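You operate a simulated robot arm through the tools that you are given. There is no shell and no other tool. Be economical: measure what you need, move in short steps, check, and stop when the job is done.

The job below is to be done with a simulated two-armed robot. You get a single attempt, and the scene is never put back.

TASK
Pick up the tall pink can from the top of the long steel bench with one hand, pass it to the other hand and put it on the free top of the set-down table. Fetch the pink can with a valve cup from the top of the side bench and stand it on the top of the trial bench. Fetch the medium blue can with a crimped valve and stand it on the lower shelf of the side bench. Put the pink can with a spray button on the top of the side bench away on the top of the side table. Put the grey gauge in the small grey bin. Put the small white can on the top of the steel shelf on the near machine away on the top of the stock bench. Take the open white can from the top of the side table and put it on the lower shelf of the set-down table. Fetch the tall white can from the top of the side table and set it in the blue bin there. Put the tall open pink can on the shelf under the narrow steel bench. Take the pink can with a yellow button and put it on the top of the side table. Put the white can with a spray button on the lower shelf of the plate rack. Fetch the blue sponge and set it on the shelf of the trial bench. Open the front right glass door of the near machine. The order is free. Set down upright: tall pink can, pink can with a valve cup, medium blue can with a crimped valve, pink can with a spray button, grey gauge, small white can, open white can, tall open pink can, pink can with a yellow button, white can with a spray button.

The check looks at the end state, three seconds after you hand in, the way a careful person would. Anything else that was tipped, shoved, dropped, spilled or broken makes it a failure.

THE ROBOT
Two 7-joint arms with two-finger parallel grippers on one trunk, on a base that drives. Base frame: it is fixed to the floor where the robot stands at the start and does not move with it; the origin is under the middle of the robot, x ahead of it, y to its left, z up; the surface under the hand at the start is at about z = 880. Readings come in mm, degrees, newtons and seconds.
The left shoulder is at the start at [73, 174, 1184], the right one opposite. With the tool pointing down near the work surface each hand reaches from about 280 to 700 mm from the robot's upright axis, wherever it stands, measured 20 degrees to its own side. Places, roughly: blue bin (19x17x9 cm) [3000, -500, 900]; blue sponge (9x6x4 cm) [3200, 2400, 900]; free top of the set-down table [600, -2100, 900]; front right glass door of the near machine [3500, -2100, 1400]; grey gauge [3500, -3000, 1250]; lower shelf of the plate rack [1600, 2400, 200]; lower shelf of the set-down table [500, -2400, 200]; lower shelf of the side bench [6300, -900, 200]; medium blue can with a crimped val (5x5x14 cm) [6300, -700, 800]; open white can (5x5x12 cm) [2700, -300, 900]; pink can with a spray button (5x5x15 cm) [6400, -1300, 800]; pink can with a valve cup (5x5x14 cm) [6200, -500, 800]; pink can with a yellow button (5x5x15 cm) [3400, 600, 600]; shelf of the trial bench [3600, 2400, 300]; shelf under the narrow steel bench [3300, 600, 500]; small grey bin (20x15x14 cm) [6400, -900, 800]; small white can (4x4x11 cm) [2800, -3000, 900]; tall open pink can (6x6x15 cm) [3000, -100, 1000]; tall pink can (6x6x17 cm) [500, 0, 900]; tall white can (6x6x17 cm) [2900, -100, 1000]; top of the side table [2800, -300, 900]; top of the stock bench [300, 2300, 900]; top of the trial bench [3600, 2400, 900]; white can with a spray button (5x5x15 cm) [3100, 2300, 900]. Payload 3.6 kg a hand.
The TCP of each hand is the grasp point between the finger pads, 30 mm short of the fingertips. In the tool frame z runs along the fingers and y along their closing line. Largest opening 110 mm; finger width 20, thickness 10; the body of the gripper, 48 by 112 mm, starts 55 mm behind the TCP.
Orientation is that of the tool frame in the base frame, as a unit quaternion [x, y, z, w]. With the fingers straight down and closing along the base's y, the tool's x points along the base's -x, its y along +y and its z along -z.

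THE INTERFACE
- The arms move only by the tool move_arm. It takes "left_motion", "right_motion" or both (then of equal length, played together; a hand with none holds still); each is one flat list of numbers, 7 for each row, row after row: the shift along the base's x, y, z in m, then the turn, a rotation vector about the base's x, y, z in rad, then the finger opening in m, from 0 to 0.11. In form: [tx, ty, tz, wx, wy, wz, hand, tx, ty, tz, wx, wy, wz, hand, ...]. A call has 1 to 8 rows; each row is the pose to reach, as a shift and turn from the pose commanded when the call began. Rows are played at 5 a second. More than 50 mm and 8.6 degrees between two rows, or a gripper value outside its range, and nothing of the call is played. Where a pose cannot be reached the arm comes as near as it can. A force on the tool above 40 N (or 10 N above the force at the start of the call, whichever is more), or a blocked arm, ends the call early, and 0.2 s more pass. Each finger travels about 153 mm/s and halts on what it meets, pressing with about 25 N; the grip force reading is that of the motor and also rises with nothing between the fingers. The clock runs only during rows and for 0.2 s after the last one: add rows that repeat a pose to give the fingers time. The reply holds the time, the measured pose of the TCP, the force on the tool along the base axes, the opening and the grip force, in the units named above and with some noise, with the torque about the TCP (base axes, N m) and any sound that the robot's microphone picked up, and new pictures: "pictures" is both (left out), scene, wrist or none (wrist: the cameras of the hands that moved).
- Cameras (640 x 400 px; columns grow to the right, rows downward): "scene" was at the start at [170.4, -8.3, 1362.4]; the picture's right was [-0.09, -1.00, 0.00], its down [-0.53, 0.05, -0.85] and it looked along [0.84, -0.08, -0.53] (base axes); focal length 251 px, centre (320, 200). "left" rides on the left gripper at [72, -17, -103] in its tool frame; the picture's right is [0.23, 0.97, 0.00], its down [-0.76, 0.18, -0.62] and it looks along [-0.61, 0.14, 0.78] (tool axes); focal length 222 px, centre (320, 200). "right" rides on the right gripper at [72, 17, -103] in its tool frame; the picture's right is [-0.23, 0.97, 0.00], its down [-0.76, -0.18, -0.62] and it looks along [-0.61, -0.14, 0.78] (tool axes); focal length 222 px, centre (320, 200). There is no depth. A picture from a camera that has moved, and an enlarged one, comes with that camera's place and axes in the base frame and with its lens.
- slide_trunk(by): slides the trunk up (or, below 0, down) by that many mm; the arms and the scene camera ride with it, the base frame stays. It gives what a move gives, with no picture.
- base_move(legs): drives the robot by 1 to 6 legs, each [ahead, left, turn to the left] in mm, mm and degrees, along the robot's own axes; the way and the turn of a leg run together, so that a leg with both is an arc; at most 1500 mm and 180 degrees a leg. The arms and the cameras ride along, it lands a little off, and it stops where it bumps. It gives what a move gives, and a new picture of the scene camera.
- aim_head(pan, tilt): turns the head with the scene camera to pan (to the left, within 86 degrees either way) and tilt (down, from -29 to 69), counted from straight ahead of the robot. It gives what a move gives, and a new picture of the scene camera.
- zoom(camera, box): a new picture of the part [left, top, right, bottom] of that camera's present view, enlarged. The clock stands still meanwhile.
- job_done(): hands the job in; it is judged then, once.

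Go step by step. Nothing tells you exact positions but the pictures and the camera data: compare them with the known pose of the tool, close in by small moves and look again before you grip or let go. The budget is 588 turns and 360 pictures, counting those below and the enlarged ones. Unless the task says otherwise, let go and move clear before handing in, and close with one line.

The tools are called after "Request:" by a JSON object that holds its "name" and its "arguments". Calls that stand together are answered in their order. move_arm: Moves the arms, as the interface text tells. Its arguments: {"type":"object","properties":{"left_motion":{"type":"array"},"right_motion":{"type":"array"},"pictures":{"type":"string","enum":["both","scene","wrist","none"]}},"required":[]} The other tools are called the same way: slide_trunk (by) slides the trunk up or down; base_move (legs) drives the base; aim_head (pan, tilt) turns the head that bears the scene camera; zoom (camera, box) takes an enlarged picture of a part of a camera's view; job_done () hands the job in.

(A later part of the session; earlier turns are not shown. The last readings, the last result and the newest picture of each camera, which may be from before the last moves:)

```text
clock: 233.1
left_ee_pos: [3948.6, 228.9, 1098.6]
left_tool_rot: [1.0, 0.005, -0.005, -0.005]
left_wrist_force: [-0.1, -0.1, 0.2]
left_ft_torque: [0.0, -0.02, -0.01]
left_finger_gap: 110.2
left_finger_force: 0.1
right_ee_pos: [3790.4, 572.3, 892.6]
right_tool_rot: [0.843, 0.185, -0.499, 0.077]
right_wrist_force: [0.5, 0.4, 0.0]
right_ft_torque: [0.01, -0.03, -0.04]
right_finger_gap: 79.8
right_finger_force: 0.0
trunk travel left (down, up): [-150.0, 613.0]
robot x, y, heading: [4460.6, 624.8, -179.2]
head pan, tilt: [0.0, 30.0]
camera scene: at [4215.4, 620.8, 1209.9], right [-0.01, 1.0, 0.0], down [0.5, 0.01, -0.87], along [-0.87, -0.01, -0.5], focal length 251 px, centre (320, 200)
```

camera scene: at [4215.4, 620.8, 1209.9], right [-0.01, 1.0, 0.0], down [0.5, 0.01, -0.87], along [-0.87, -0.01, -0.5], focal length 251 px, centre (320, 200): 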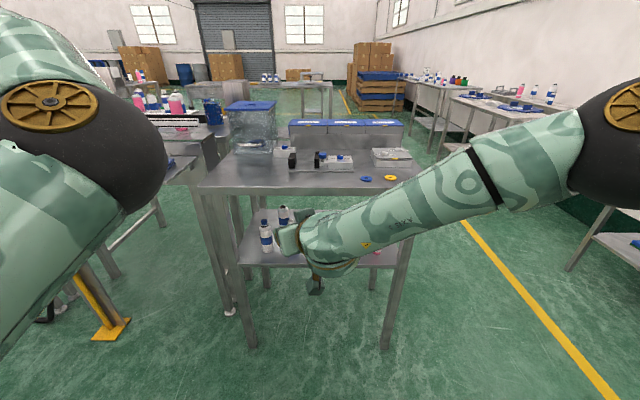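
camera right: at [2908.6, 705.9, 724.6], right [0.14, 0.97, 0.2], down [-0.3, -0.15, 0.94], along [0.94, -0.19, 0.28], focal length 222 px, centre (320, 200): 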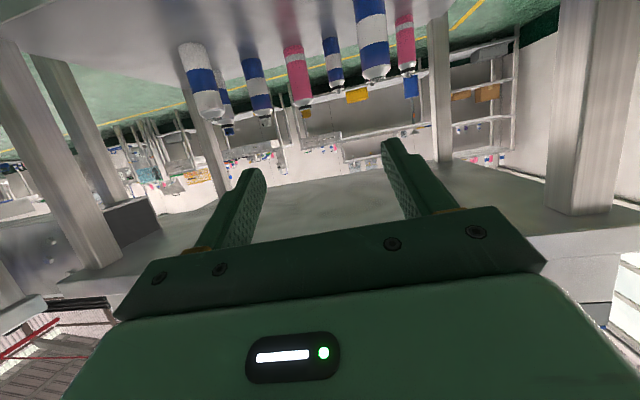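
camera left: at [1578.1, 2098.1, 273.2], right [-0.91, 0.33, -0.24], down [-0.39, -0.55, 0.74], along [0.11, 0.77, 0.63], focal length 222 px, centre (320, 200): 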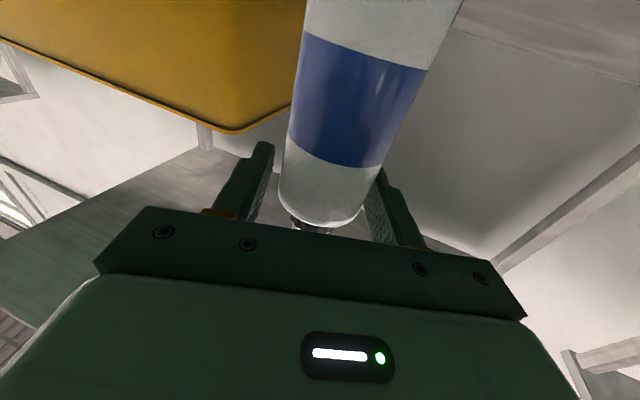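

Request:
{"name": "move_arm", "arguments": {"right_motion": [0, 0, -0.045, 0, 0, 0, 0.08, 0, 0, -0.09, 0, 0, 0, 0.08, 0, 0, -0.135, 0, 0, 0, 0.08, 0, 0, -0.18, 0, 0, 0, 0.08, 0, 0, -0.22, 0, 0, 0, 0.08, 0, 0, -0.24, 0, 0, 0, 0.08], "pictures": "both"}}

```text
clock: 234.5
left_ee_pos: [3946.7, 233.7, 1097.9]
left_tool_rot: [1.0, 0.004, -0.004, -0.004]
left_wrist_force: [-0.2, 0.6, -0.8]
left_ft_torque: [-0.06, -0.02, -0.02]
left_finger_gap: 110.0
left_finger_force: 0.0
right_ee_pos: [3783.2, 523.6, 698.9]
right_tool_rot: [0.86, 0.177, -0.475, 0.058]
right_wrist_force: [0.0, 0.3, 0.5]
right_ft_torque: [-0.04, 0.01, 0.1]
right_finger_gap: 80.3
right_finger_force: 0.2
right hand out of reach, approached as far as the arm can: row 1, 2, 3, 4, 5, 6
trunk travel left (down, up): [-150.0, 613.0]
robot x, y, heading: [4458.7, 627.6, -179.6]
head pan, tilt: [0.0, 30.0]
camera scene: at [4213.0, 624.5, 1209.1], right [-0.01, 1.0, 0.0], down [0.5, 0.0, -0.86], along [-0.86, -0.01, -0.5], focal length 251 px, centre (320, 200)
camera right: at [3905.9, 555.0, 692.8], right [0.24, -0.96, 0.12], down [0.06, 0.14, 0.99], along [-0.97, -0.23, 0.09], focal length 222 px, centre (320, 200)
```

scene: 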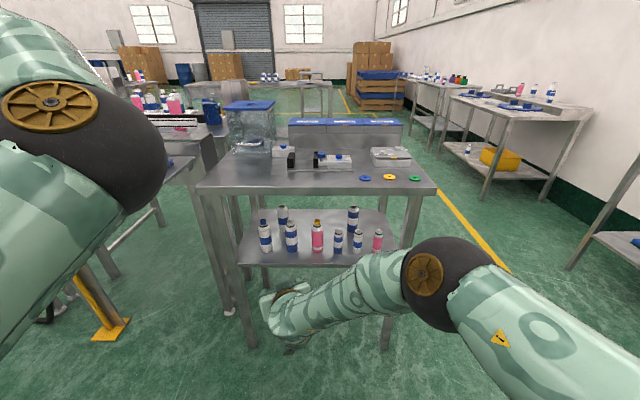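
right: 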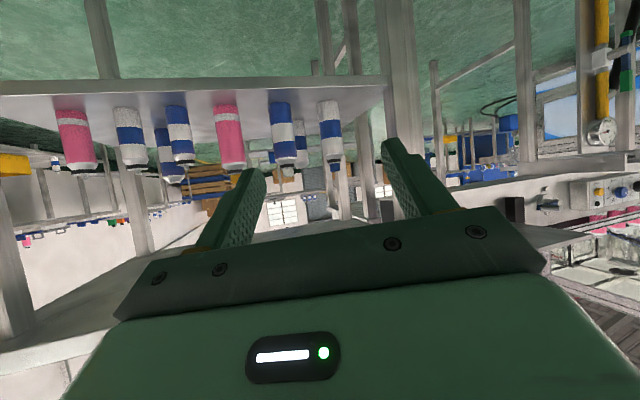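

The elbow dropped, so the view is clear: the can is at [3456,601]. I'll square the hand up with the lane.

Request:
{"name": "move_arm", "arguments": {"right_motion": [-0.014, 0.025, -0.013, 0, 0, -0.122, 0.08, -0.028, 0.05, -0.026, 0, 0, -0.244, 0.08, -0.043, 0.075, -0.04, 0, 0, -0.367, 0.08], "pictures": "none"}}

```text
clock: 235.3
left_ee_pos: [3948.0, 230.8, 1096.8]
left_tool_rot: [1.0, 0.005, -0.004, -0.005]
left_wrist_force: [0.0, 0.4, 0.4]
left_ft_torque: [0.02, -0.01, 0.0]
left_finger_gap: 110.0
left_finger_force: 0.0
right_ee_pos: [3740.4, 587.4, 656.2]
right_tool_rot: [0.878, 0.018, -0.477, -0.03]
right_wrist_force: [0.4, 0.5, 0.2]
right_ft_torque: [0.03, 0.0, -0.02]
right_finger_gap: 79.9
right_finger_force: 0.1
trunk travel left (down, up): [-150.0, 613.0]
robot x, y, heading: [4457.2, 624.0, -179.4]
head pan, tilt: [0.0, 30.0]
```

Reached cleanly. I'll roll forward 180 and look through the wrist camera.

Request:
{"name": "base_move", "arguments": {"legs": [[180, 0, 0]]}}

Request:
{"name": "zoom", "arguments": {"camera": "right", "box": [0, 0, 640, 400]}}

```text
clock: 236.8
left_ee_pos: [3767.4, 226.9, 1098.0]
left_tool_rot: [1.0, 0.006, -0.004, -0.005]
left_wrist_force: [-0.1, -0.7, 0.1]
left_ft_torque: [0.0, -0.01, -0.01]
left_finger_gap: 110.0
left_finger_force: 0.1
right_ee_pos: [3559.1, 584.2, 655.9]
right_tool_rot: [0.878, 0.019, -0.477, -0.029]
right_wrist_force: [0.5, 0.9, 0.4]
right_ft_torque: [0.04, 0.02, -0.03]
right_finger_gap: 80.1
right_finger_force: 0.0
trunk travel left (down, up): [-150.0, 613.0]
robot x, y, heading: [4275.6, 621.4, -179.3]
head pan, tilt: [0.0, 30.0]
camera scene: at [4032.4, 618.8, 1209.6], right [-0.01, 1.0, 0.0], down [0.5, 0.01, -0.87], along [-0.87, -0.01, -0.5], focal length 251 px, centre (320, 200)
```

scene: 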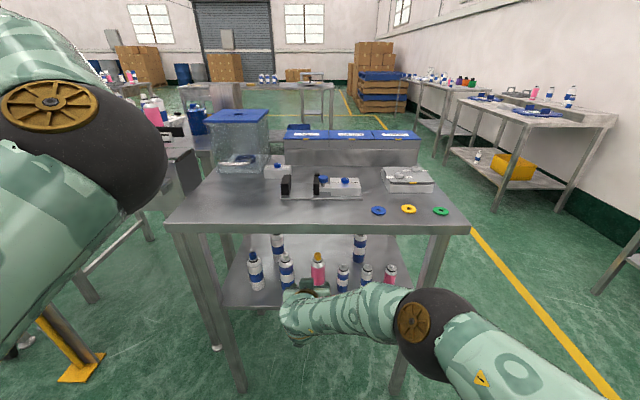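

```text
1.00 times, centred on (320, 200) of right (not enlarged: the box is as wide or as high as the picture)
camera zoom: at [3685.0, 570.3, 649.8], right [-0.12, -0.99, 0.12], down [0.11, 0.11, 0.99], along [-0.99, 0.13, 0.09], focal length 222 px, centre (320, 200)
```

zoom: 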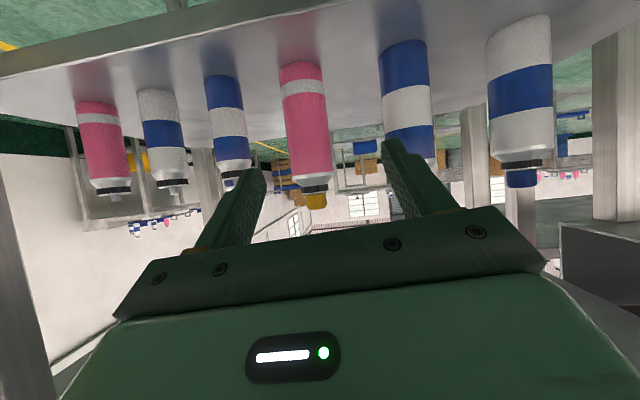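

Aligned view: the can is at y≈602. I'll narrow the opening to 68 mm, shift 17 mm and slide in.

Request:
{"name": "move_arm", "arguments": {"right_motion": [0, 0.017, -0.012, 0, 0, 0, 0.068, -0.025, 0.017, -0.014, 0, 0, 0, 0.068, -0.05, 0.017, -0.014, 0, 0, 0, 0.068, -0.075, 0.018, -0.014, 0, 0, 0, 0.068, -0.095, 0.018, -0.014, 0, 0, 0, 0.068], "pictures": "wrist"}}

```text
clock: 238.1
left_ee_pos: [3766.9, 226.2, 1100.1]
left_tool_rot: [1.0, 0.005, -0.004, -0.005]
left_wrist_force: [0.2, 0.1, 0.8]
left_ft_torque: [0.04, 0.01, 0.02]
left_finger_gap: 110.0
left_finger_force: 0.0
right_ee_pos: [3510.5, 607.4, 660.0]
right_tool_rot: [0.878, 0.019, -0.477, -0.029]
right_wrist_force: [0.0, -0.3, -0.2]
right_ft_torque: [0.01, -0.01, 0.01]
right_finger_gap: 68.1
right_finger_force: 0.1
right hand out of reach, approached as far as the arm can: row 3, 4, 5
trunk travel left (down, up): [-150.0, 613.0]
robot x, y, heading: [4277.5, 620.9, -179.5]
head pan, tilt: [0.0, 30.0]
camera right: at [3637.7, 591.7, 654.2], right [-0.12, -0.99, 0.12], down [0.11, 0.11, 0.99], along [-0.99, 0.13, 0.09], focal length 222 px, centre (320, 200)
```

right: 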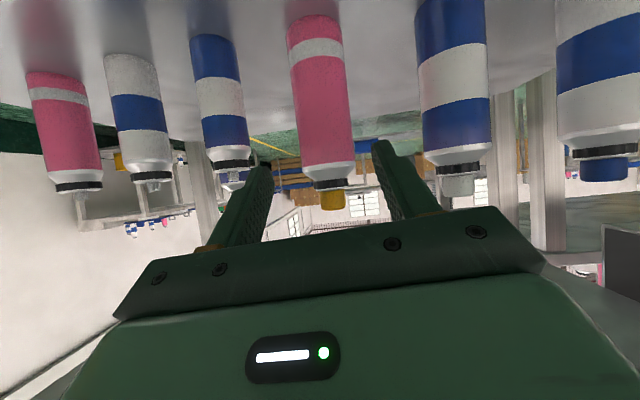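

The arm is at its reach limit; I'll roll the base forward 47 mm and lower slightly.

Request:
{"name": "base_move", "arguments": {"legs": [[47, 0, 0]]}}

Request:
{"name": "move_arm", "arguments": {"right_motion": [0, -0.002, -0.012, 0, 0, 0, 0.068, 0, -0.003, -0.022, 0, 0, 0, 0.068], "pictures": "wrist"}}

```text
clock: 239.0
left_ee_pos: [3717.7, 226.4, 1097.9]
left_tool_rot: [1.0, 0.006, -0.002, -0.005]
left_wrist_force: [-1.1, -0.3, -0.3]
left_ft_torque: [0.0, -0.04, 0.0]
left_finger_gap: 110.2
left_finger_force: 0.0
right_ee_pos: [3463.2, 605.7, 658.2]
right_tool_rot: [0.879, 0.021, -0.476, -0.029]
right_wrist_force: [-0.4, 0.5, -1.4]
right_ft_torque: [-0.02, 0.03, 0.02]
right_finger_gap: 68.1
right_finger_force: 0.0
trunk travel left (down, up): [-150.0, 613.0]
robot x, y, heading: [4232.1, 619.1, -179.3]
head pan, tilt: [0.0, 30.0]
camera scene: at [3984.0, 618.3, 1209.5], right [-0.01, 1.0, 0.0], down [0.5, 0.01, -0.86], along [-0.86, -0.01, -0.5], focal length 251 px, centre (320, 200)
```

scene: 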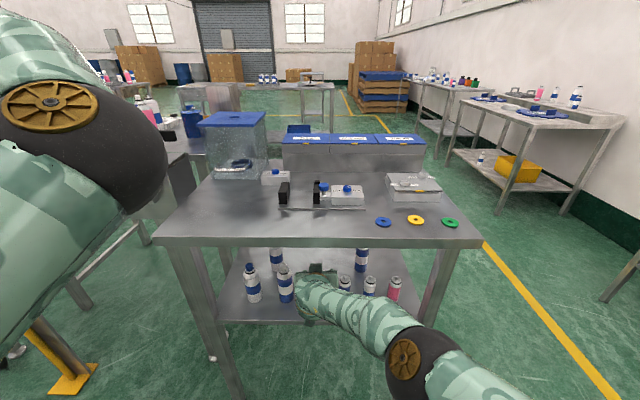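

```text
clock: 239.6
left_ee_pos: [3720.7, 226.0, 1098.3]
left_tool_rot: [1.0, 0.006, -0.003, -0.005]
left_wrist_force: [-0.6, -0.7, 0.1]
left_ft_torque: [0.01, -0.02, -0.01]
left_finger_gap: 110.0
left_finger_force: 0.1
right_ee_pos: [3473.5, 605.2, 646.4]
right_tool_rot: [0.878, 0.02, -0.477, -0.029]
right_wrist_force: [-0.4, 0.5, -0.1]
right_ft_torque: [0.0, -0.01, 0.03]
right_finger_gap: 67.8
right_finger_force: 0.1
right hand out of reach, approached as far as the arm can: row 1, 2
trunk travel left (down, up): [-150.0, 613.0]
robot x, y, heading: [4232.6, 621.4, -179.2]
head pan, tilt: [0.0, 30.0]
camera right: at [3599.4, 590.3, 639.8], right [-0.12, -0.99, 0.12], down [0.11, 0.11, 0.99], along [-0.99, 0.13, 0.09], focal length 222 px, centre (320, 200)
```

right: 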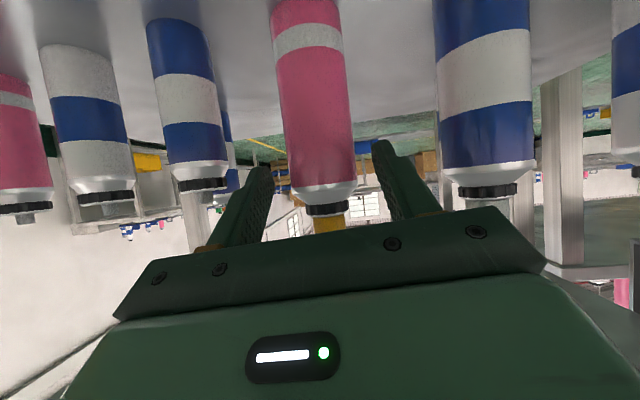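

The can is still about 33 mm ahead (x≈3438). I'll roll forward that much.

Request:
{"name": "base_move", "arguments": {"legs": [[34, 0, 0]]}}

Request:
{"name": "move_arm", "arguments": {"right_motion": [0, 0, 0, 0, 0, 0, 0.05, 0, 0, 0, 0, 0, 0, 0.04, 0, 0, 0, 0, 0, 0, 0.04], "pictures": "wrist"}}

```text
clock: 240.4
left_ee_pos: [3684.3, 226.2, 1096.9]
left_tool_rot: [1.0, 0.006, -0.002, -0.005]
left_wrist_force: [0.0, 0.4, -0.2]
left_ft_torque: [0.01, -0.04, 0.01]
left_finger_gap: 110.1
left_finger_force: 0.1
right_ee_pos: [3437.3, 605.2, 644.3]
right_tool_rot: [0.878, 0.02, -0.476, -0.028]
right_wrist_force: [-0.5, -0.5, -0.6]
right_ft_torque: [0.03, 0.04, -0.02]
right_finger_gap: 68.1
right_finger_force: 0.0
trunk travel left (down, up): [-150.0, 613.0]
robot x, y, heading: [4196.1, 623.8, -179.1]
head pan, tilt: [0.0, 30.0]
camera scene: at [3949.7, 618.0, 1209.5], right [-0.01, 1.0, 0.0], down [0.5, 0.01, -0.86], along [-0.86, -0.01, -0.5], focal length 251 px, centre (320, 200)
```

scene: 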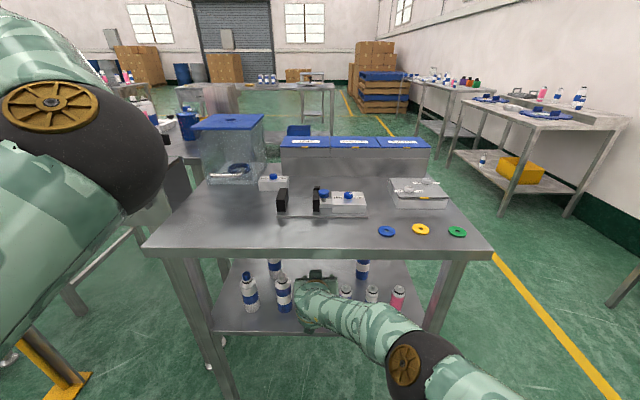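

```text
clock: 241.2
left_ee_pos: [3685.7, 226.0, 1097.1]
left_tool_rot: [1.0, 0.006, -0.005, -0.004]
left_wrist_force: [0.3, 0.1, -0.3]
left_ft_torque: [0.0, 0.02, -0.01]
left_finger_gap: 110.0
left_finger_force: 0.1
right_ee_pos: [3439.0, 604.5, 646.5]
right_tool_rot: [0.878, 0.019, -0.478, -0.029]
right_wrist_force: [0.4, -0.8, 4.2]
right_ft_torque: [0.0, -0.03, -0.03]
right_finger_gap: 44.3
right_finger_force: 25.1
trunk travel left (down, up): [-150.0, 613.0]
robot x, y, heading: [4195.1, 622.8, -178.9]
head pan, tilt: [0.0, 30.0]
camera right: at [3564.9, 590.0, 640.5], right [-0.12, -0.99, 0.12], down [0.11, 0.11, 0.99], along [-0.99, 0.13, 0.09], focal length 222 px, centre (320, 200)
```

right: 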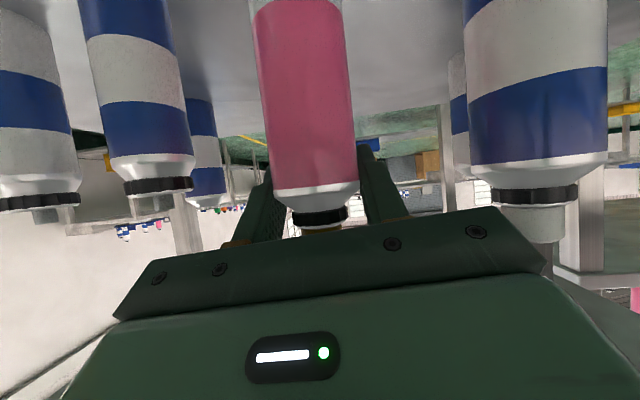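

Gripped. I'll lift 30 mm and back straight out.

Request:
{"name": "move_arm", "arguments": {"right_motion": [0, 0, 0.015, 0, 0, 0, 0.035, 0, 0, 0.03, 0, 0, 0, 0.035], "pictures": "none"}}

Request:
{"name": "base_move", "arguments": {"legs": [[-400, 0, 0]]}}

```text
clock: 241.8
left_ee_pos: [3685.0, 226.0, 1097.7]
left_tool_rot: [1.0, 0.006, -0.003, -0.006]
left_wrist_force: [-0.4, 0.0, 0.2]
left_ft_torque: [0.0, 0.01, -0.01]
left_finger_gap: 110.0
left_finger_force: 0.1
right_ee_pos: [3438.8, 606.2, 675.6]
right_tool_rot: [0.878, 0.019, -0.477, -0.029]
right_wrist_force: [0.2, -0.6, -1.4]
right_ft_torque: [-0.04, 0.01, 0.02]
right_finger_gap: 44.3
right_finger_force: 24.9
trunk travel left (down, up): [-150.0, 613.0]
robot x, y, heading: [4194.9, 621.7, -179.1]
head pan, tilt: [0.0, 30.0]
```

```text
clock: 244.3
left_ee_pos: [4089.2, 228.3, 1097.1]
left_tool_rot: [1.0, 0.01, -0.005, -0.006]
left_wrist_force: [-0.8, 0.5, -0.1]
left_ft_torque: [-0.01, 0.0, 0.0]
left_finger_gap: 110.0
left_finger_force: 0.1
right_ee_pos: [3837.9, 604.2, 676.3]
right_tool_rot: [0.878, 0.024, -0.478, -0.027]
right_wrist_force: [0.1, 0.0, -2.0]
right_ft_torque: [0.03, 0.0, 0.02]
right_finger_gap: 44.3
right_finger_force: 24.9
trunk travel left (down, up): [-150.0, 613.0]
robot x, y, heading: [4593.8, 628.6, -179.0]
head pan, tilt: [0.0, 30.0]
camera scene: at [4352.7, 623.1, 1210.1], right [-0.02, 1.0, 0.0], down [0.5, 0.01, -0.87], along [-0.87, -0.02, -0.5], focal length 251 px, centre (320, 200)
```

scene: 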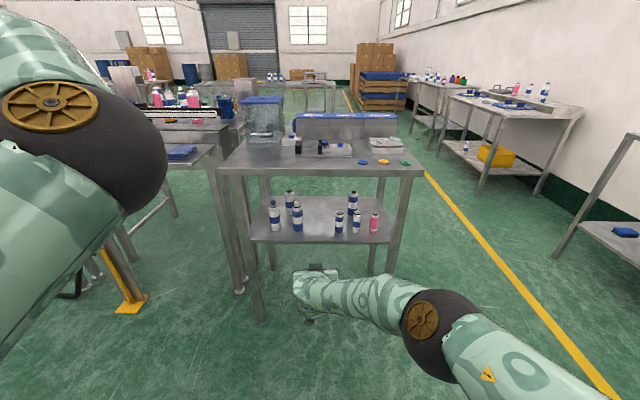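

Clean pick; everything else stands. Now round to the side table's front (west) side, turning in the open floor.

Request:
{"name": "slide_trunk", "arguments": {"by": 150}}

Request:
{"name": "base_move", "arguments": {"legs": [[0, -800, -1], [1500, 0, 0], [1400, 0, 0], [0, 900, 0], [0, 0, 180]]}}

```text
clock: 246.1
left_ee_pos: [4089.6, 227.9, 1247.0]
left_tool_rot: [1.0, 0.01, -0.004, -0.005]
left_wrist_force: [-0.8, 0.4, -0.5]
left_ft_torque: [0.02, -0.03, 0.0]
left_finger_gap: 110.0
left_finger_force: 0.0
right_ee_pos: [3841.9, 606.6, 905.9]
right_tool_rot: [0.849, 0.023, -0.528, -0.026]
right_wrist_force: [0.3, 0.3, -1.9]
right_ft_torque: [0.0, -0.02, -0.04]
right_finger_gap: 43.9
right_finger_force: 25.0
trunk travel left (down, up): [-300.0, 463.0]
robot x, y, heading: [4596.5, 630.2, -178.6]
head pan, tilt: [0.0, 30.0]
```

```text
clock: 275.5
left_ee_pos: [2205.8, 852.6, 1247.7]
left_tool_rot: [0.008, 1.0, -0.005, 0.003]
left_wrist_force: [0.9, -0.6, 0.2]
left_ft_torque: [0.0, -0.03, 0.01]
left_finger_gap: 109.9
left_finger_force: 0.0
right_ee_pos: [2439.8, 465.5, 905.0]
right_tool_rot: [-0.006, 0.849, -0.037, 0.527]
right_wrist_force: [-0.7, 0.5, -1.6]
right_ft_torque: [0.0, -0.02, 0.01]
right_finger_gap: 43.6
right_finger_force: 24.4
trunk travel left (down, up): [-300.0, 463.0]
robot x, y, heading: [1687.1, 472.6, -0.9]
head pan, tilt: [0.0, 30.0]
camera scene: at [1857.2, 469.7, 1365.8], right [-0.01, -1.0, 0.0], down [-0.5, 0.01, -0.87], along [0.87, -0.01, -0.5], focal length 251 px, centre (320, 200)
```

scene: 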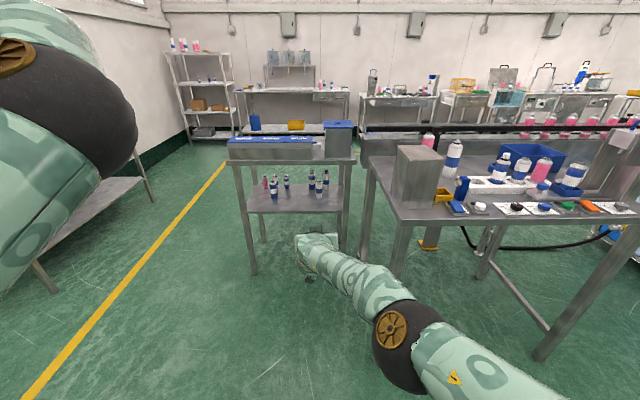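

The side table is at the right. I'll strafe in front of it and look closely.

Request:
{"name": "base_move", "arguments": {"legs": [[0, -720, 0.9]]}}

Request:
{"name": "zoom", "arguments": {"camera": "scene", "box": [180, 90, 460, 265]}}

```text
clock: 279.4
left_ee_pos: [2196.3, 160.2, 1247.9]
left_tool_rot: [-0.001, 1.0, -0.005, 0.003]
left_wrist_force: [-0.1, -0.7, 0.7]
left_ft_torque: [0.0, 0.02, 0.0]
left_finger_gap: 110.3
left_finger_force: 0.0
right_ee_pos: [2435.7, -222.7, 906.3]
right_tool_rot: [-0.013, 0.848, -0.032, 0.528]
right_wrist_force: [0.3, -1.0, -1.5]
right_ft_torque: [0.0, 0.0, 0.01]
right_finger_gap: 43.5
right_finger_force: 25.1
trunk travel left (down, up): [-300.0, 463.0]
robot x, y, heading: [1682.9, -230.0, 0.3]
head pan, tilt: [0.0, 30.0]
camera scene: at [1853.7, -229.4, 1365.8], right [0.0, -1.0, 0.0], down [-0.5, 0.0, -0.87], along [0.87, 0.0, -0.5], focal length 251 px, centre (320, 200)
```

scene: 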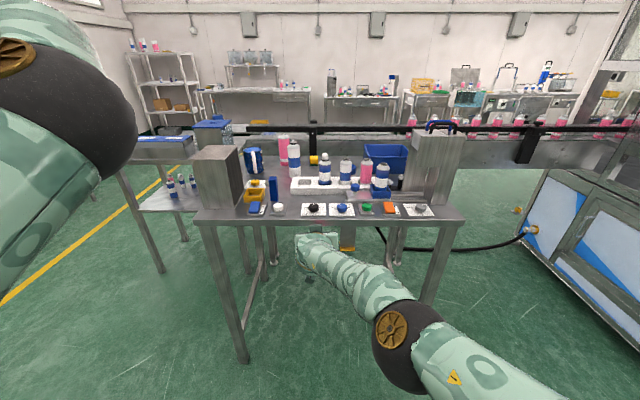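

```text
2.29 times, centred on (320, 178) of scene
camera zoom: at [1853.7, -229.4, 1365.8], right [0.0, -1.0, 0.0], down [-0.5, 0.0, -0.87], along [0.87, 0.0, -0.5], focal length 574 px, centre (320, 251)
```

zoom: 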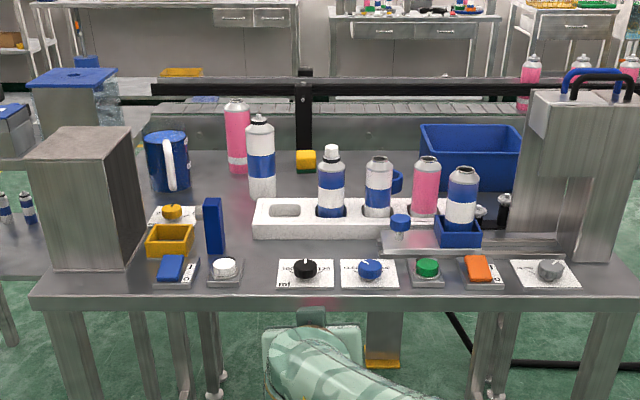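

I see the tall white can at about [2919,-112], the tall open pink at [3050,-50], the open white can in the white rack, and the blue bin at back right. The table is crowded, so I'll park the right hand high with its can and prepare the left hand to clear the tall cans first.

Request:
{"name": "move_arm", "arguments": {"right_motion": [-0.025, -0.02, 0.035, 0, 0, 0, 0.035, -0.05, -0.04, 0.07, 0, 0, 0, 0.035, -0.075, -0.06, 0.105, 0, 0, 0, 0.035, -0.1, -0.08, 0.14, 0, 0, 0, 0.035, -0.125, -0.1, 0.175, 0, 0, 0, 0.035, -0.15, -0.12, 0.21, 0, 0, 0, 0.035, -0.175, -0.14, 0.245, 0, 0, 0, 0.035, -0.2, -0.16, 0.28, 0, 0, 0, 0.035], "left_motion": [0, -0.02, -0.01, 0, -0.125, 0, 0.11, 0, -0.04, -0.02, 0, -0.25, 0, 0.11, 0, -0.06, -0.03, 0, -0.375, 0, 0.11, 0, -0.08, -0.04, 0, -0.5, 0, 0.11, 0, -0.1, -0.05, 0, -0.625, 0, 0.11, 0, -0.12, -0.06, 0, -0.75, 0, 0.11, 0, -0.14, -0.06, 0, -0.875, 0, 0.11, 0, -0.16, -0.06, 0, -0.875, 0, 0.11], "pictures": "scene"}}

```text
clock: 281.2
left_ee_pos: [2219.9, -2.0, 1173.3]
left_tool_rot: [0.001, 0.903, -0.004, 0.429]
left_wrist_force: [0.0, -0.6, -0.6]
left_ft_torque: [-0.04, -0.01, 0.01]
left_finger_gap: 110.1
left_finger_force: 0.1
left hand out of reach, approached as far as the arm can: row 2, 3, 4, 5, 6, 7, 8
right_ee_pos: [2466.2, -228.0, 1182.5]
right_tool_rot: [-0.013, 0.849, -0.033, 0.527]
right_wrist_force: [-1.1, -0.7, -1.8]
right_ft_torque: [0.02, -0.01, 0.02]
right_finger_gap: 43.3
right_finger_force: 25.1
right hand out of reach, approached as far as the arm can: row 1, 2, 3, 4, 5, 6, 7, 8
trunk travel left (down, up): [-300.0, 463.0]
robot x, y, heading: [1684.7, -228.8, 0.1]
head pan, tilt: [0.0, 30.0]
camera scene: at [1854.2, -229.1, 1365.7], right [0.0, -1.0, 0.0], down [-0.5, 0.0, -0.87], along [0.87, 0.0, -0.5], focal length 251 px, centre (320, 200)
```

scene: 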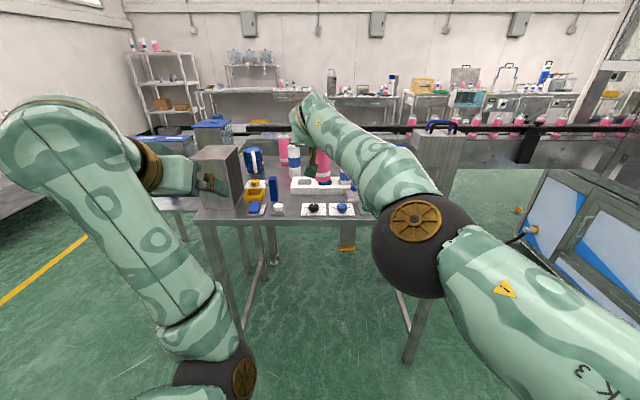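

I'll raise the trunk 220 mm so both elbows and the parked can pass well above the table, then drive up to it.

Request:
{"name": "slide_trunk", "arguments": {"by": 220}}

Request:
{"name": "base_move", "arguments": {"legs": [[590, 0, 0]]}}

```text
clock: 283.5
left_ee_pos: [2220.5, 1.2, 1392.6]
left_tool_rot: [0.001, 0.904, -0.005, 0.427]
left_wrist_force: [-0.6, 0.0, 0.3]
left_ft_torque: [0.0, 0.02, -0.01]
left_finger_gap: 110.0
left_finger_force: 0.1
right_ee_pos: [2416.2, -227.5, 1493.6]
right_tool_rot: [-0.011, 0.814, -0.033, 0.58]
right_wrist_force: [0.0, 0.7, -1.2]
right_ft_torque: [-0.01, 0.02, -0.01]
right_finger_gap: 43.9
right_finger_force: 25.5
trunk travel left (down, up): [-520.0, 243.0]
robot x, y, heading: [1677.9, -225.8, 0.3]
head pan, tilt: [0.0, 30.0]
```

```text
clock: 286.7
left_ee_pos: [2780.1, 17.5, 1392.4]
left_tool_rot: [-0.007, 0.905, -0.001, 0.426]
left_wrist_force: [-0.2, -0.4, -0.4]
left_ft_torque: [-0.02, -0.03, 0.01]
left_finger_gap: 109.9
left_finger_force: 0.2
right_ee_pos: [2978.6, -208.2, 1495.1]
right_tool_rot: [-0.018, 0.814, -0.028, 0.58]
right_wrist_force: [-0.5, -0.2, -1.6]
right_ft_torque: [-0.01, 0.02, 0.0]
right_finger_gap: 43.8
right_finger_force: 24.9
trunk travel left (down, up): [-520.0, 243.0]
robot x, y, heading: [2242.5, -223.2, 1.1]
head pan, tilt: [0.0, 30.0]
camera scene: at [2358.3, -219.7, 1588.1], right [0.02, -1.0, 0.0], down [-0.5, -0.01, -0.87], along [0.87, 0.02, -0.5], focal length 251 px, centre (320, 200)
```

scene: 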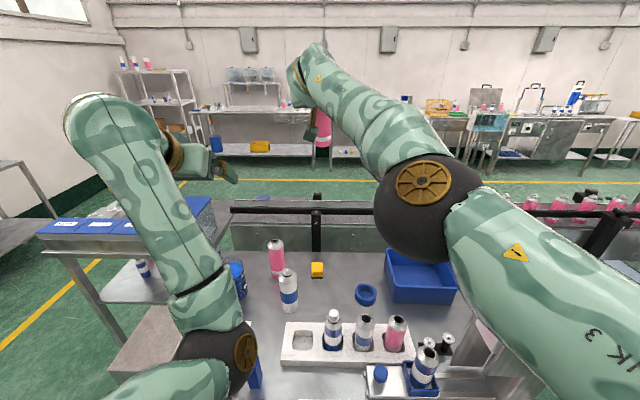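

From here: tall white [2883,-110], tall open pink [3016,-45], bin centre [2985,-533], open white [2767,-326]. I'll bring the left hand across and down part way, watching its elbow near the grey box.

Request:
{"name": "move_arm", "arguments": {"left_motion": [0, -0.045, 0, 0, 0, 0, 0.11, 0, -0.09, 0, 0, 0, 0, 0.11, 0, -0.127, -0.02, 0, 0, 0, 0.11, 0, -0.127, -0.065, 0, 0, 0, 0.11, 0, -0.127, -0.11, 0, 0, 0, 0.11, 0, -0.127, -0.155, 0, 0, 0, 0.11, 0, -0.127, -0.2, 0, 0, 0, 0.11], "pictures": "scene"}}

```text
clock: 288.1
left_ee_pos: [2804.6, -93.8, 1367.1]
left_tool_rot: [-0.012, 0.855, 0.014, 0.518]
left_wrist_force: [-0.5, -0.5, 0.2]
left_ft_torque: [0.0, 0.03, 0.0]
left_finger_gap: 110.0
left_finger_force: 0.0
right_ee_pos: [2979.4, -208.5, 1494.0]
right_tool_rot: [-0.018, 0.814, -0.028, 0.579]
right_wrist_force: [0.5, -0.3, -1.9]
right_ft_torque: [-0.01, -0.01, -0.03]
right_finger_gap: 43.6
right_finger_force: 24.9
trunk travel left (down, up): [-520.0, 243.0]
robot x, y, heading: [2242.7, -224.9, 1.4]
head pan, tilt: [0.0, 30.0]
stopped in row 6 (left hand): the arm was blocked; the commanded pose is now the measured one
camera scene: at [2358.3, -220.1, 1588.1], right [0.02, -1.0, 0.0], down [-0.5, -0.01, -0.87], along [0.87, 0.02, -0.5], focal length 251 px, centre (320, 200)
```

scene: 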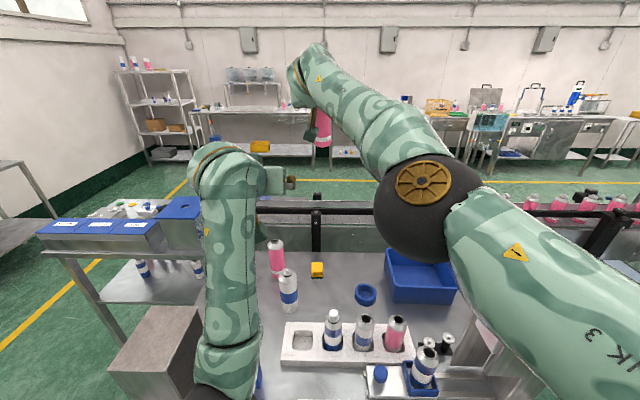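

The arm folds up when tilted here; top-down works better on this table. I'll turn the left hand back to pointing down.

Request:
{"name": "move_arm", "arguments": {"left_motion": [0, 0.005, 0, 0, 0.137, 0, 0.11, 0, 0.01, 0, 0, 0.274, 0, 0.11, 0, 0.015, 0, 0, 0.411, 0, 0.11, 0, 0.02, 0, 0, 0.548, 0, 0.11, 0, 0.025, 0, 0, 0.685, 0, 0.11, 0, 0.03, 0, 0, 0.822, 0, 0.11, 0, 0.03, 0, 0, 0.959, 0, 0.11, 0, 0.03, 0, 0, 1.09, 0, 0.11], "pictures": "both"}}

```text
clock: 289.9
left_ee_pos: [2825.9, -63.3, 1367.0]
left_tool_rot: [-0.005, 1.0, 0.017, -0.003]
left_wrist_force: [-0.2, -0.3, 0.6]
left_ft_torque: [-0.01, -0.02, -0.02]
left_finger_gap: 110.0
left_finger_force: 0.0
left hand out of reach, approached as far as the arm can: row 5, 6, 7, 8
right_ee_pos: [2977.9, -207.9, 1495.0]
right_tool_rot: [-0.017, 0.814, -0.029, 0.581]
right_wrist_force: [0.0, -1.3, -1.6]
right_ft_torque: [0.03, 0.01, -0.05]
right_finger_gap: 43.8
right_finger_force: 24.7
trunk travel left (down, up): [-520.0, 243.0]
robot x, y, heading: [2241.3, -224.1, 1.1]
head pan, tilt: [0.0, 30.0]
camera scene: at [2358.3, -219.6, 1588.1], right [0.02, -1.0, 0.0], down [-0.5, -0.01, -0.87], along [0.87, 0.02, -0.5], focal length 251 px, centre (320, 200)
camera left: at [2755.3, -85.4, 1470.8], right [-0.24, 0.97, 0.03], down [0.76, 0.16, 0.62], along [0.6, 0.17, -0.78], focal length 222 px, centre (320, 200)
```

scene: 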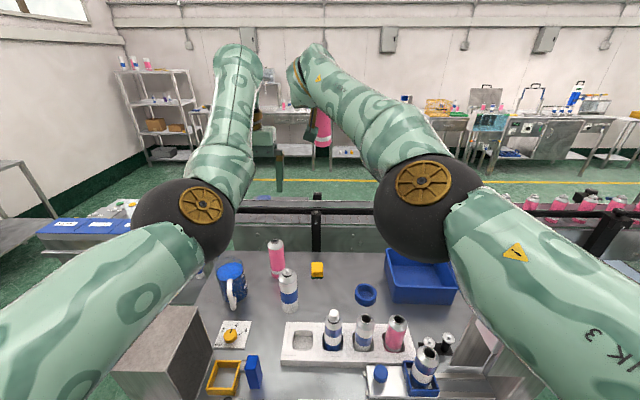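
left: 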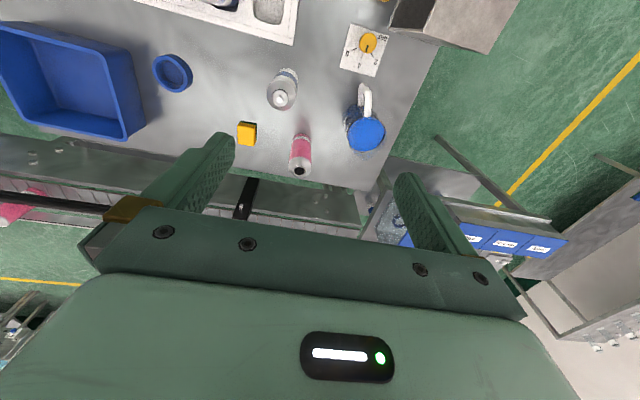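

Now the left points straight down with its elbow high. Tall white can is at about [2874,-110]; I'll move over it and part way down.

Request:
{"name": "move_arm", "arguments": {"left_motion": [0.025, -0.024, -0.03, 0, 0, 0, 0.11, 0.048, -0.047, -0.06, 0, 0, 0, 0.11, 0.048, -0.047, -0.105, 0, 0, 0, 0.11, 0.048, -0.047, -0.15, 0, 0, 0, 0.11, 0.048, -0.047, -0.195, 0, 0, 0, 0.11, 0.048, -0.047, -0.24, 0, 0, 0, 0.11], "pictures": "wrist"}}

```text
clock: 291.3
left_ee_pos: [2856.5, -87.6, 1145.3]
left_tool_rot: [-0.005, 1.0, 0.016, -0.003]
left_wrist_force: [-0.1, 0.6, 0.2]
left_ft_torque: [-0.01, 0.02, 0.0]
left_finger_gap: 109.9
left_finger_force: 0.0
left hand out of reach, approached as far as the arm can: row 1, 2, 3, 4, 5, 6
right_ee_pos: [2980.7, -206.0, 1495.3]
right_tool_rot: [-0.019, 0.815, -0.028, 0.579]
right_wrist_force: [-0.5, 0.5, -1.8]
right_ft_torque: [0.0, -0.01, 0.0]
right_finger_gap: 43.5
right_finger_force: 25.1
trunk travel left (down, up): [-520.0, 243.0]
robot x, y, heading: [2239.4, -220.9, 1.4]
head pan, tilt: [0.0, 30.0]
camera left: at [2784.8, -108.5, 1248.9], right [-0.24, 0.97, 0.03], down [0.76, 0.17, 0.62], along [0.6, 0.17, -0.78], focal length 222 px, centre (320, 200)
```

left: 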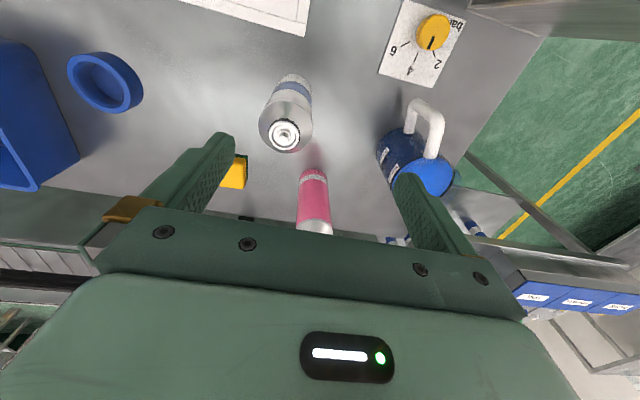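

Request:
{"name": "move_arm", "arguments": {"left_motion": [0.012, -0.026, -0.02, 0, 0, 0, 0.11, 0.012, -0.026, -0.06, 0, 0, 0, 0.11, 0.012, -0.026, -0.1, 0, 0, 0, 0.11, 0.012, -0.026, -0.137, 0, 0, 0, 0.11, 0.012, -0.026, -0.137, 0, 0, 0, 0.11], "pictures": "wrist"}}

```text
clock: 292.5
left_ee_pos: [2826.8, -91.8, 1029.0]
left_tool_rot: [-0.005, 1.0, 0.016, -0.002]
left_wrist_force: [-0.6, 0.3, 0.1]
left_ft_torque: [0.0, 0.0, -0.01]
left_finger_gap: 110.0
left_finger_force: 0.1
left hand out of reach, approached as far as the arm can: row 1, 2, 3, 4, 5
right_ee_pos: [2979.1, -208.5, 1494.9]
right_tool_rot: [-0.018, 0.814, -0.028, 0.58]
right_wrist_force: [-1.1, 0.4, -0.4]
right_ft_torque: [-0.01, -0.01, 0.02]
right_finger_gap: 43.7
right_finger_force: 25.1
trunk travel left (down, up): [-520.0, 243.0]
robot x, y, heading: [2243.6, -224.6, 1.2]
head pan, tilt: [0.0, 30.0]
camera left: at [2756.8, -112.6, 1132.7], right [-0.24, 0.97, 0.03], down [0.76, 0.17, 0.63], along [0.6, 0.17, -0.78], focal length 222 px, centre (320, 200)
```

left: 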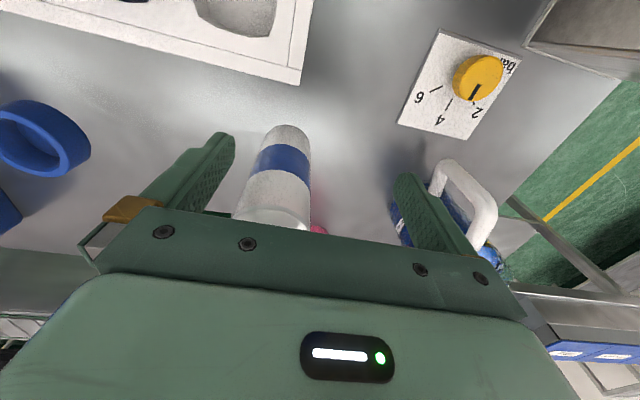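

The raised trunk limits my reach down. I'll lift the left hand 230 mm, then lower the trunk 200.

Request:
{"name": "move_arm", "arguments": {"left_motion": [0, 0, 0.045, 0, 0, 0, 0.11, 0, 0, 0.09, 0, 0, 0, 0.11, 0, 0, 0.135, 0, 0, 0, 0.11, 0, 0, 0.18, 0, 0, 0, 0.11, 0, 0, 0.225, 0, 0, 0, 0.11, 0, 0, 0.25, 0, 0, 0, 0.11], "pictures": "none"}}

Request:
{"name": "slide_trunk", "arguments": {"by": -200}}

```text
clock: 293.9
left_ee_pos: [2849.4, -98.9, 1279.3]
left_tool_rot: [-0.006, 1.0, 0.016, -0.004]
left_wrist_force: [-0.8, -1.0, -0.7]
left_ft_torque: [0.0, 0.0, -0.02]
left_finger_gap: 109.8
left_finger_force: 0.0
left hand out of reach, approached as far as the arm can: row 1, 2, 3, 4, 5, 6
right_ee_pos: [2978.3, -206.8, 1495.0]
right_tool_rot: [-0.019, 0.814, -0.027, 0.58]
right_wrist_force: [-0.1, 0.3, -2.4]
right_ft_torque: [0.03, 0.02, 0.01]
right_finger_gap: 43.5
right_finger_force: 24.7
trunk travel left (down, up): [-520.0, 243.0]
robot x, y, heading: [2244.9, -218.4, 1.2]
head pan, tilt: [0.0, 30.0]
```

```text
clock: 296.0
left_ee_pos: [2871.7, -98.7, 1015.2]
left_tool_rot: [-0.005, 0.998, 0.014, -0.059]
left_wrist_force: [-0.2, 0.4, 0.2]
left_ft_torque: [-0.02, 0.02, 0.01]
left_finger_gap: 110.1
left_finger_force: 0.2
right_ee_pos: [3022.0, -205.5, 1221.5]
right_tool_rot: [-0.02, 0.843, -0.029, 0.537]
right_wrist_force: [-0.8, 0.1, -1.9]
right_ft_torque: [-0.03, 0.0, 0.05]
right_finger_gap: 43.6
right_finger_force: 25.3
trunk travel left (down, up): [-320.0, 443.0]
robot x, y, heading: [2243.8, -223.8, 1.4]
head pan, tilt: [0.0, 30.0]
```

Request:
{"name": "zoom", "arguments": {"camera": "left", "box": [0, 0, 640, 400]}}

```text
1.00 times, centred on (320, 200) of left (not enlarged: the box is as wide or as high as the picture)
camera zoom: at [2813.4, -118.4, 1125.9], right [-0.23, 0.97, 0.06], down [0.83, 0.17, 0.54], along [0.51, 0.17, -0.84], focal length 222 px, centre (320, 200)
```

zoom: 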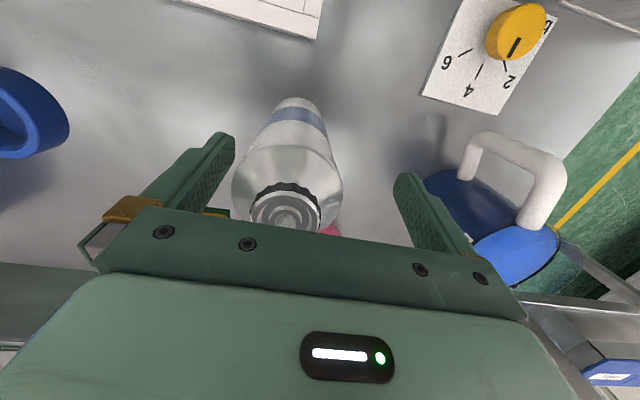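

The can is between the fingers, 15 mm off-centre. I'll centre, straighten and close.

Request:
{"name": "move_arm", "arguments": {"left_motion": [0, -0.015, 0, 0, -0.06, 0, 0.11, 0, -0.015, -0.003, 0, -0.118, 0, 0.11, 0, -0.015, -0.005, 0, -0.118, 0, 0.06, 0, -0.015, -0.005, 0, -0.118, 0, 0.04, 0, -0.015, -0.005, 0, -0.118, 0, 0.04], "pictures": "wrist"}}

```text
clock: 297.2
left_ee_pos: [2890.6, -116.2, 1011.7]
left_tool_rot: [-0.005, 1.0, 0.013, 0.0]
left_wrist_force: [1.9, -0.4, 2.1]
left_ft_torque: [-0.1, -0.17, 0.04]
left_finger_gap: 45.6
left_finger_force: 25.2
left hand out of reach, approached as far as the arm can: row 1, 2, 3, 4, 5
right_ee_pos: [3022.4, -205.1, 1220.6]
right_tool_rot: [-0.02, 0.843, -0.029, 0.536]
right_wrist_force: [-0.5, 0.3, -1.4]
right_ft_torque: [0.04, -0.01, 0.0]
right_finger_gap: 43.7
right_finger_force: 24.8
trunk travel left (down, up): [-320.0, 443.0]
robot x, y, heading: [2245.0, -219.2, 1.3]
head pan, tilt: [0.0, 30.0]
camera left: at [2819.2, -137.9, 1114.4], right [-0.24, 0.97, 0.03], down [0.76, 0.17, 0.63], along [0.61, 0.17, -0.78], focal length 222 px, centre (320, 200)
```

left: 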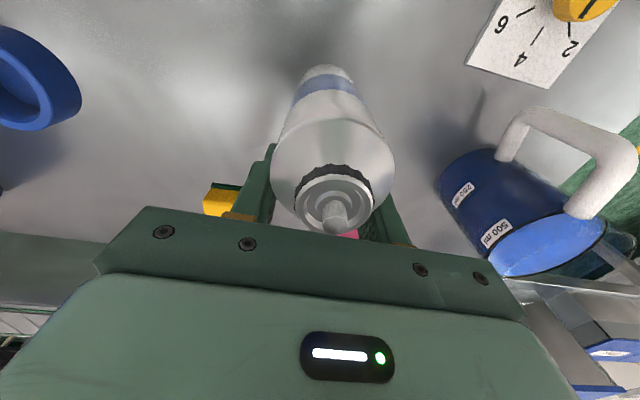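

The fingers closed behind the can's middle. I'll reopen, shift 20 mm back and close again.

Request:
{"name": "move_arm", "arguments": {"left_motion": [0, 0, 0, 0, 0, 0, 0.09, -0.012, 0, 0, 0, 0, 0, 0.09, -0.022, 0, 0, 0, 0, 0, 0.09, -0.022, 0, 0, 0, 0, 0, 0.05, -0.022, 0, 0, 0, 0, 0, 0.04, -0.022, 0, 0, 0, 0, 0, 0.04], "pictures": "wrist"}}

```text
clock: 298.6
left_ee_pos: [2890.2, -119.4, 1010.8]
left_tool_rot: [-0.005, 1.0, 0.015, 0.0]
left_wrist_force: [0.6, 0.5, 0.1]
left_ft_torque: [0.02, -0.03, -0.04]
left_finger_gap: 44.6
left_finger_force: 25.1
left hand out of reach, approached as far as the arm can: row 2, 3, 4, 5, 6
right_ee_pos: [3022.1, -205.1, 1219.6]
right_tool_rot: [-0.02, 0.843, -0.028, 0.536]
right_wrist_force: [0.8, 0.2, -1.9]
right_ft_torque: [0.01, 0.0, -0.02]
right_finger_gap: 43.4
right_finger_force: 25.1
trunk travel left (down, up): [-320.0, 443.0]
robot x, y, heading: [2244.1, -221.9, 1.2]
head pan, tilt: [0.0, 30.0]
camera left: at [2818.4, -140.4, 1113.3], right [-0.24, 0.97, 0.03], down [0.76, 0.17, 0.63], along [0.61, 0.17, -0.78], focal length 222 px, centre (320, 200)
```

left: 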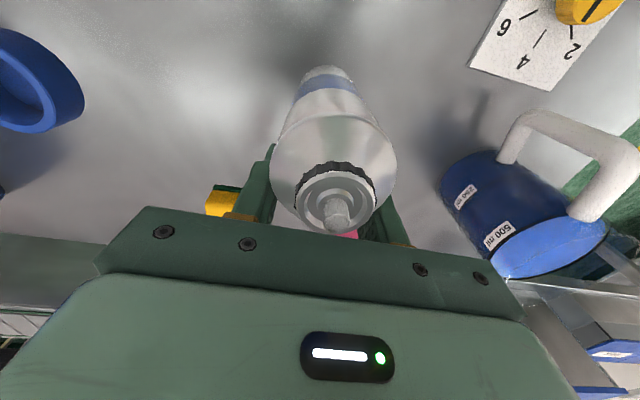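

The arm would not shift, so I'll open and move the base back 20 mm instead.

Request:
{"name": "move_arm", "arguments": {"left_motion": [0, 0.004, 0, 0, 0, 0, 0.08, 0, 0.004, 0, 0, 0, 0, 0.1], "pictures": "none"}}

Request:
{"name": "base_move", "arguments": {"legs": [[-21, 0, 0]]}}

Request:
{"name": "move_arm", "arguments": {"left_motion": [0, 0, 0, 0, 0, 0, 0.06, 0, 0, 0, 0, 0, 0, 0.04, 0, 0, 0, 0, 0, 0, 0.04], "pictures": "wrist"}}

```text
clock: 299.2
left_ee_pos: [2891.0, -116.3, 1010.5]
left_tool_rot: [-0.006, 1.0, 0.016, 0.0]
left_wrist_force: [-0.3, 0.3, -0.7]
left_ft_torque: [0.0, -0.03, 0.02]
left_finger_gap: 99.9
left_finger_force: 0.1
right_ee_pos: [3021.5, -206.0, 1222.4]
right_tool_rot: [-0.019, 0.843, -0.029, 0.536]
right_wrist_force: [-0.5, -0.2, -1.8]
right_ft_torque: [0.01, -0.01, 0.0]
right_finger_gap: 43.7
right_finger_force: 24.5
trunk travel left (down, up): [-320.0, 443.0]
robot x, y, heading: [2241.7, -223.4, 1.2]
head pan, tilt: [0.0, 30.0]
```

```text
clock: 300.0
left_ee_pos: [2869.8, -116.3, 1009.7]
left_tool_rot: [-0.005, 1.0, 0.015, 0.002]
left_wrist_force: [-0.4, 0.8, 1.5]
left_ft_torque: [0.0, -0.02, -0.02]
left_finger_gap: 100.0
left_finger_force: 0.1
right_ee_pos: [2999.8, -207.0, 1221.3]
right_tool_rot: [-0.02, 0.843, -0.029, 0.537]
right_wrist_force: [0.3, -1.1, -1.7]
right_ft_torque: [0.02, 0.03, 0.02]
right_finger_gap: 43.6
right_finger_force: 25.4
trunk travel left (down, up): [-320.0, 443.0]
robot x, y, heading: [2222.8, -220.3, 1.4]
head pan, tilt: [0.0, 30.0]
camera scene: at [2386.5, -219.0, 1386.3], right [0.02, -1.0, 0.0], down [-0.5, -0.01, -0.87], along [0.87, 0.02, -0.5], focal length 251 px, centre (320, 200)
```

scene: 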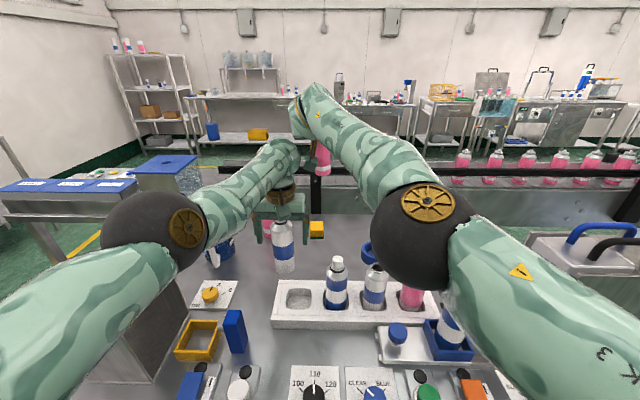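

```text
clock: 300.8
left_ee_pos: [2868.6, -117.6, 1010.4]
left_tool_rot: [-0.006, 1.0, 0.015, 0.0]
left_wrist_force: [-1.2, -0.8, 0.7]
left_ft_torque: [-0.16, 0.1, -0.01]
left_finger_gap: 52.0
left_finger_force: 25.2
right_ee_pos: [3000.2, -206.3, 1220.1]
right_tool_rot: [-0.02, 0.843, -0.028, 0.537]
right_wrist_force: [0.3, -0.4, -1.3]
right_ft_torque: [-0.03, 0.01, -0.01]
right_finger_gap: 43.9
right_finger_force: 25.0
trunk travel left (down, up): [-320.0, 443.0]
robot x, y, heading: [2223.7, -223.9, 1.2]
head pan, tilt: [0.0, 30.0]
camera left: at [2797.7, -137.4, 1113.3], right [-0.24, 0.97, 0.03], down [0.76, 0.17, 0.63], along [0.61, 0.17, -0.78], focal length 222 px, centre (320, 200)
```

left: 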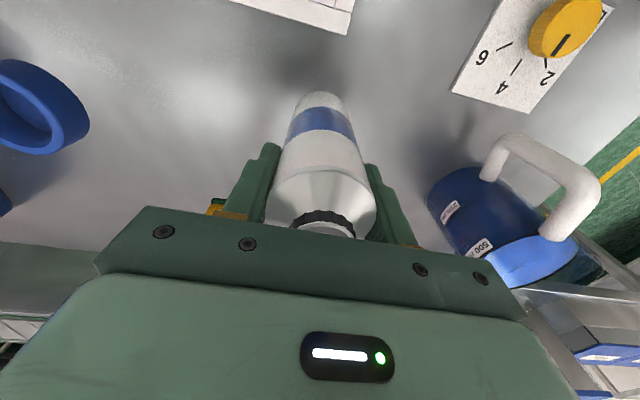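

Full-width grip now. I'll lift the can with the arm, then raise the trunk to carry it over to the bin.

Request:
{"name": "move_arm", "arguments": {"left_motion": [0, 0, 0.04, 0, 0, 0, 0.04, 0, 0, 0.08, 0, 0, 0, 0.04, 0, 0, 0.12, 0, 0, 0, 0.04], "pictures": "none"}}

Request:
{"name": "slide_trunk", "arguments": {"by": 90}}

```text
clock: 301.6
left_ee_pos: [2864.4, -95.5, 1127.5]
left_tool_rot: [-0.005, 1.0, 0.015, 0.0]
left_wrist_force: [-0.5, 0.2, -3.0]
left_ft_torque: [-0.04, 0.02, 0.02]
left_finger_gap: 52.0
left_finger_force: 25.2
left hand out of reach, approached as far as the arm can: row 2, 3
right_ee_pos: [2999.8, -205.1, 1221.5]
right_tool_rot: [-0.02, 0.843, -0.03, 0.536]
right_wrist_force: [0.8, 0.3, -1.8]
right_ft_torque: [-0.01, 0.0, -0.06]
right_finger_gap: 43.6
right_finger_force: 25.3
trunk travel left (down, up): [-320.0, 443.0]
robot x, y, heading: [2223.2, -221.4, 1.4]
head pan, tilt: [0.0, 30.0]
```

```text
clock: 302.9
left_ee_pos: [2847.6, -96.1, 1254.7]
left_tool_rot: [-0.006, 0.999, 0.016, 0.031]
left_wrist_force: [0.0, 0.9, -4.0]
left_ft_torque: [0.0, 0.0, -0.01]
left_finger_gap: 52.0
left_finger_force: 24.4
right_ee_pos: [2979.2, -206.0, 1352.3]
right_tool_rot: [-0.019, 0.828, -0.028, 0.559]
right_wrist_force: [-0.1, 0.2, -2.0]
right_ft_torque: [0.05, 0.01, 0.01]
right_finger_gap: 43.7
right_finger_force: 25.0
trunk travel left (down, up): [-410.0, 353.0]
robot x, y, heading: [2224.7, -225.4, 1.3]
head pan, tilt: [0.0, 30.0]
```

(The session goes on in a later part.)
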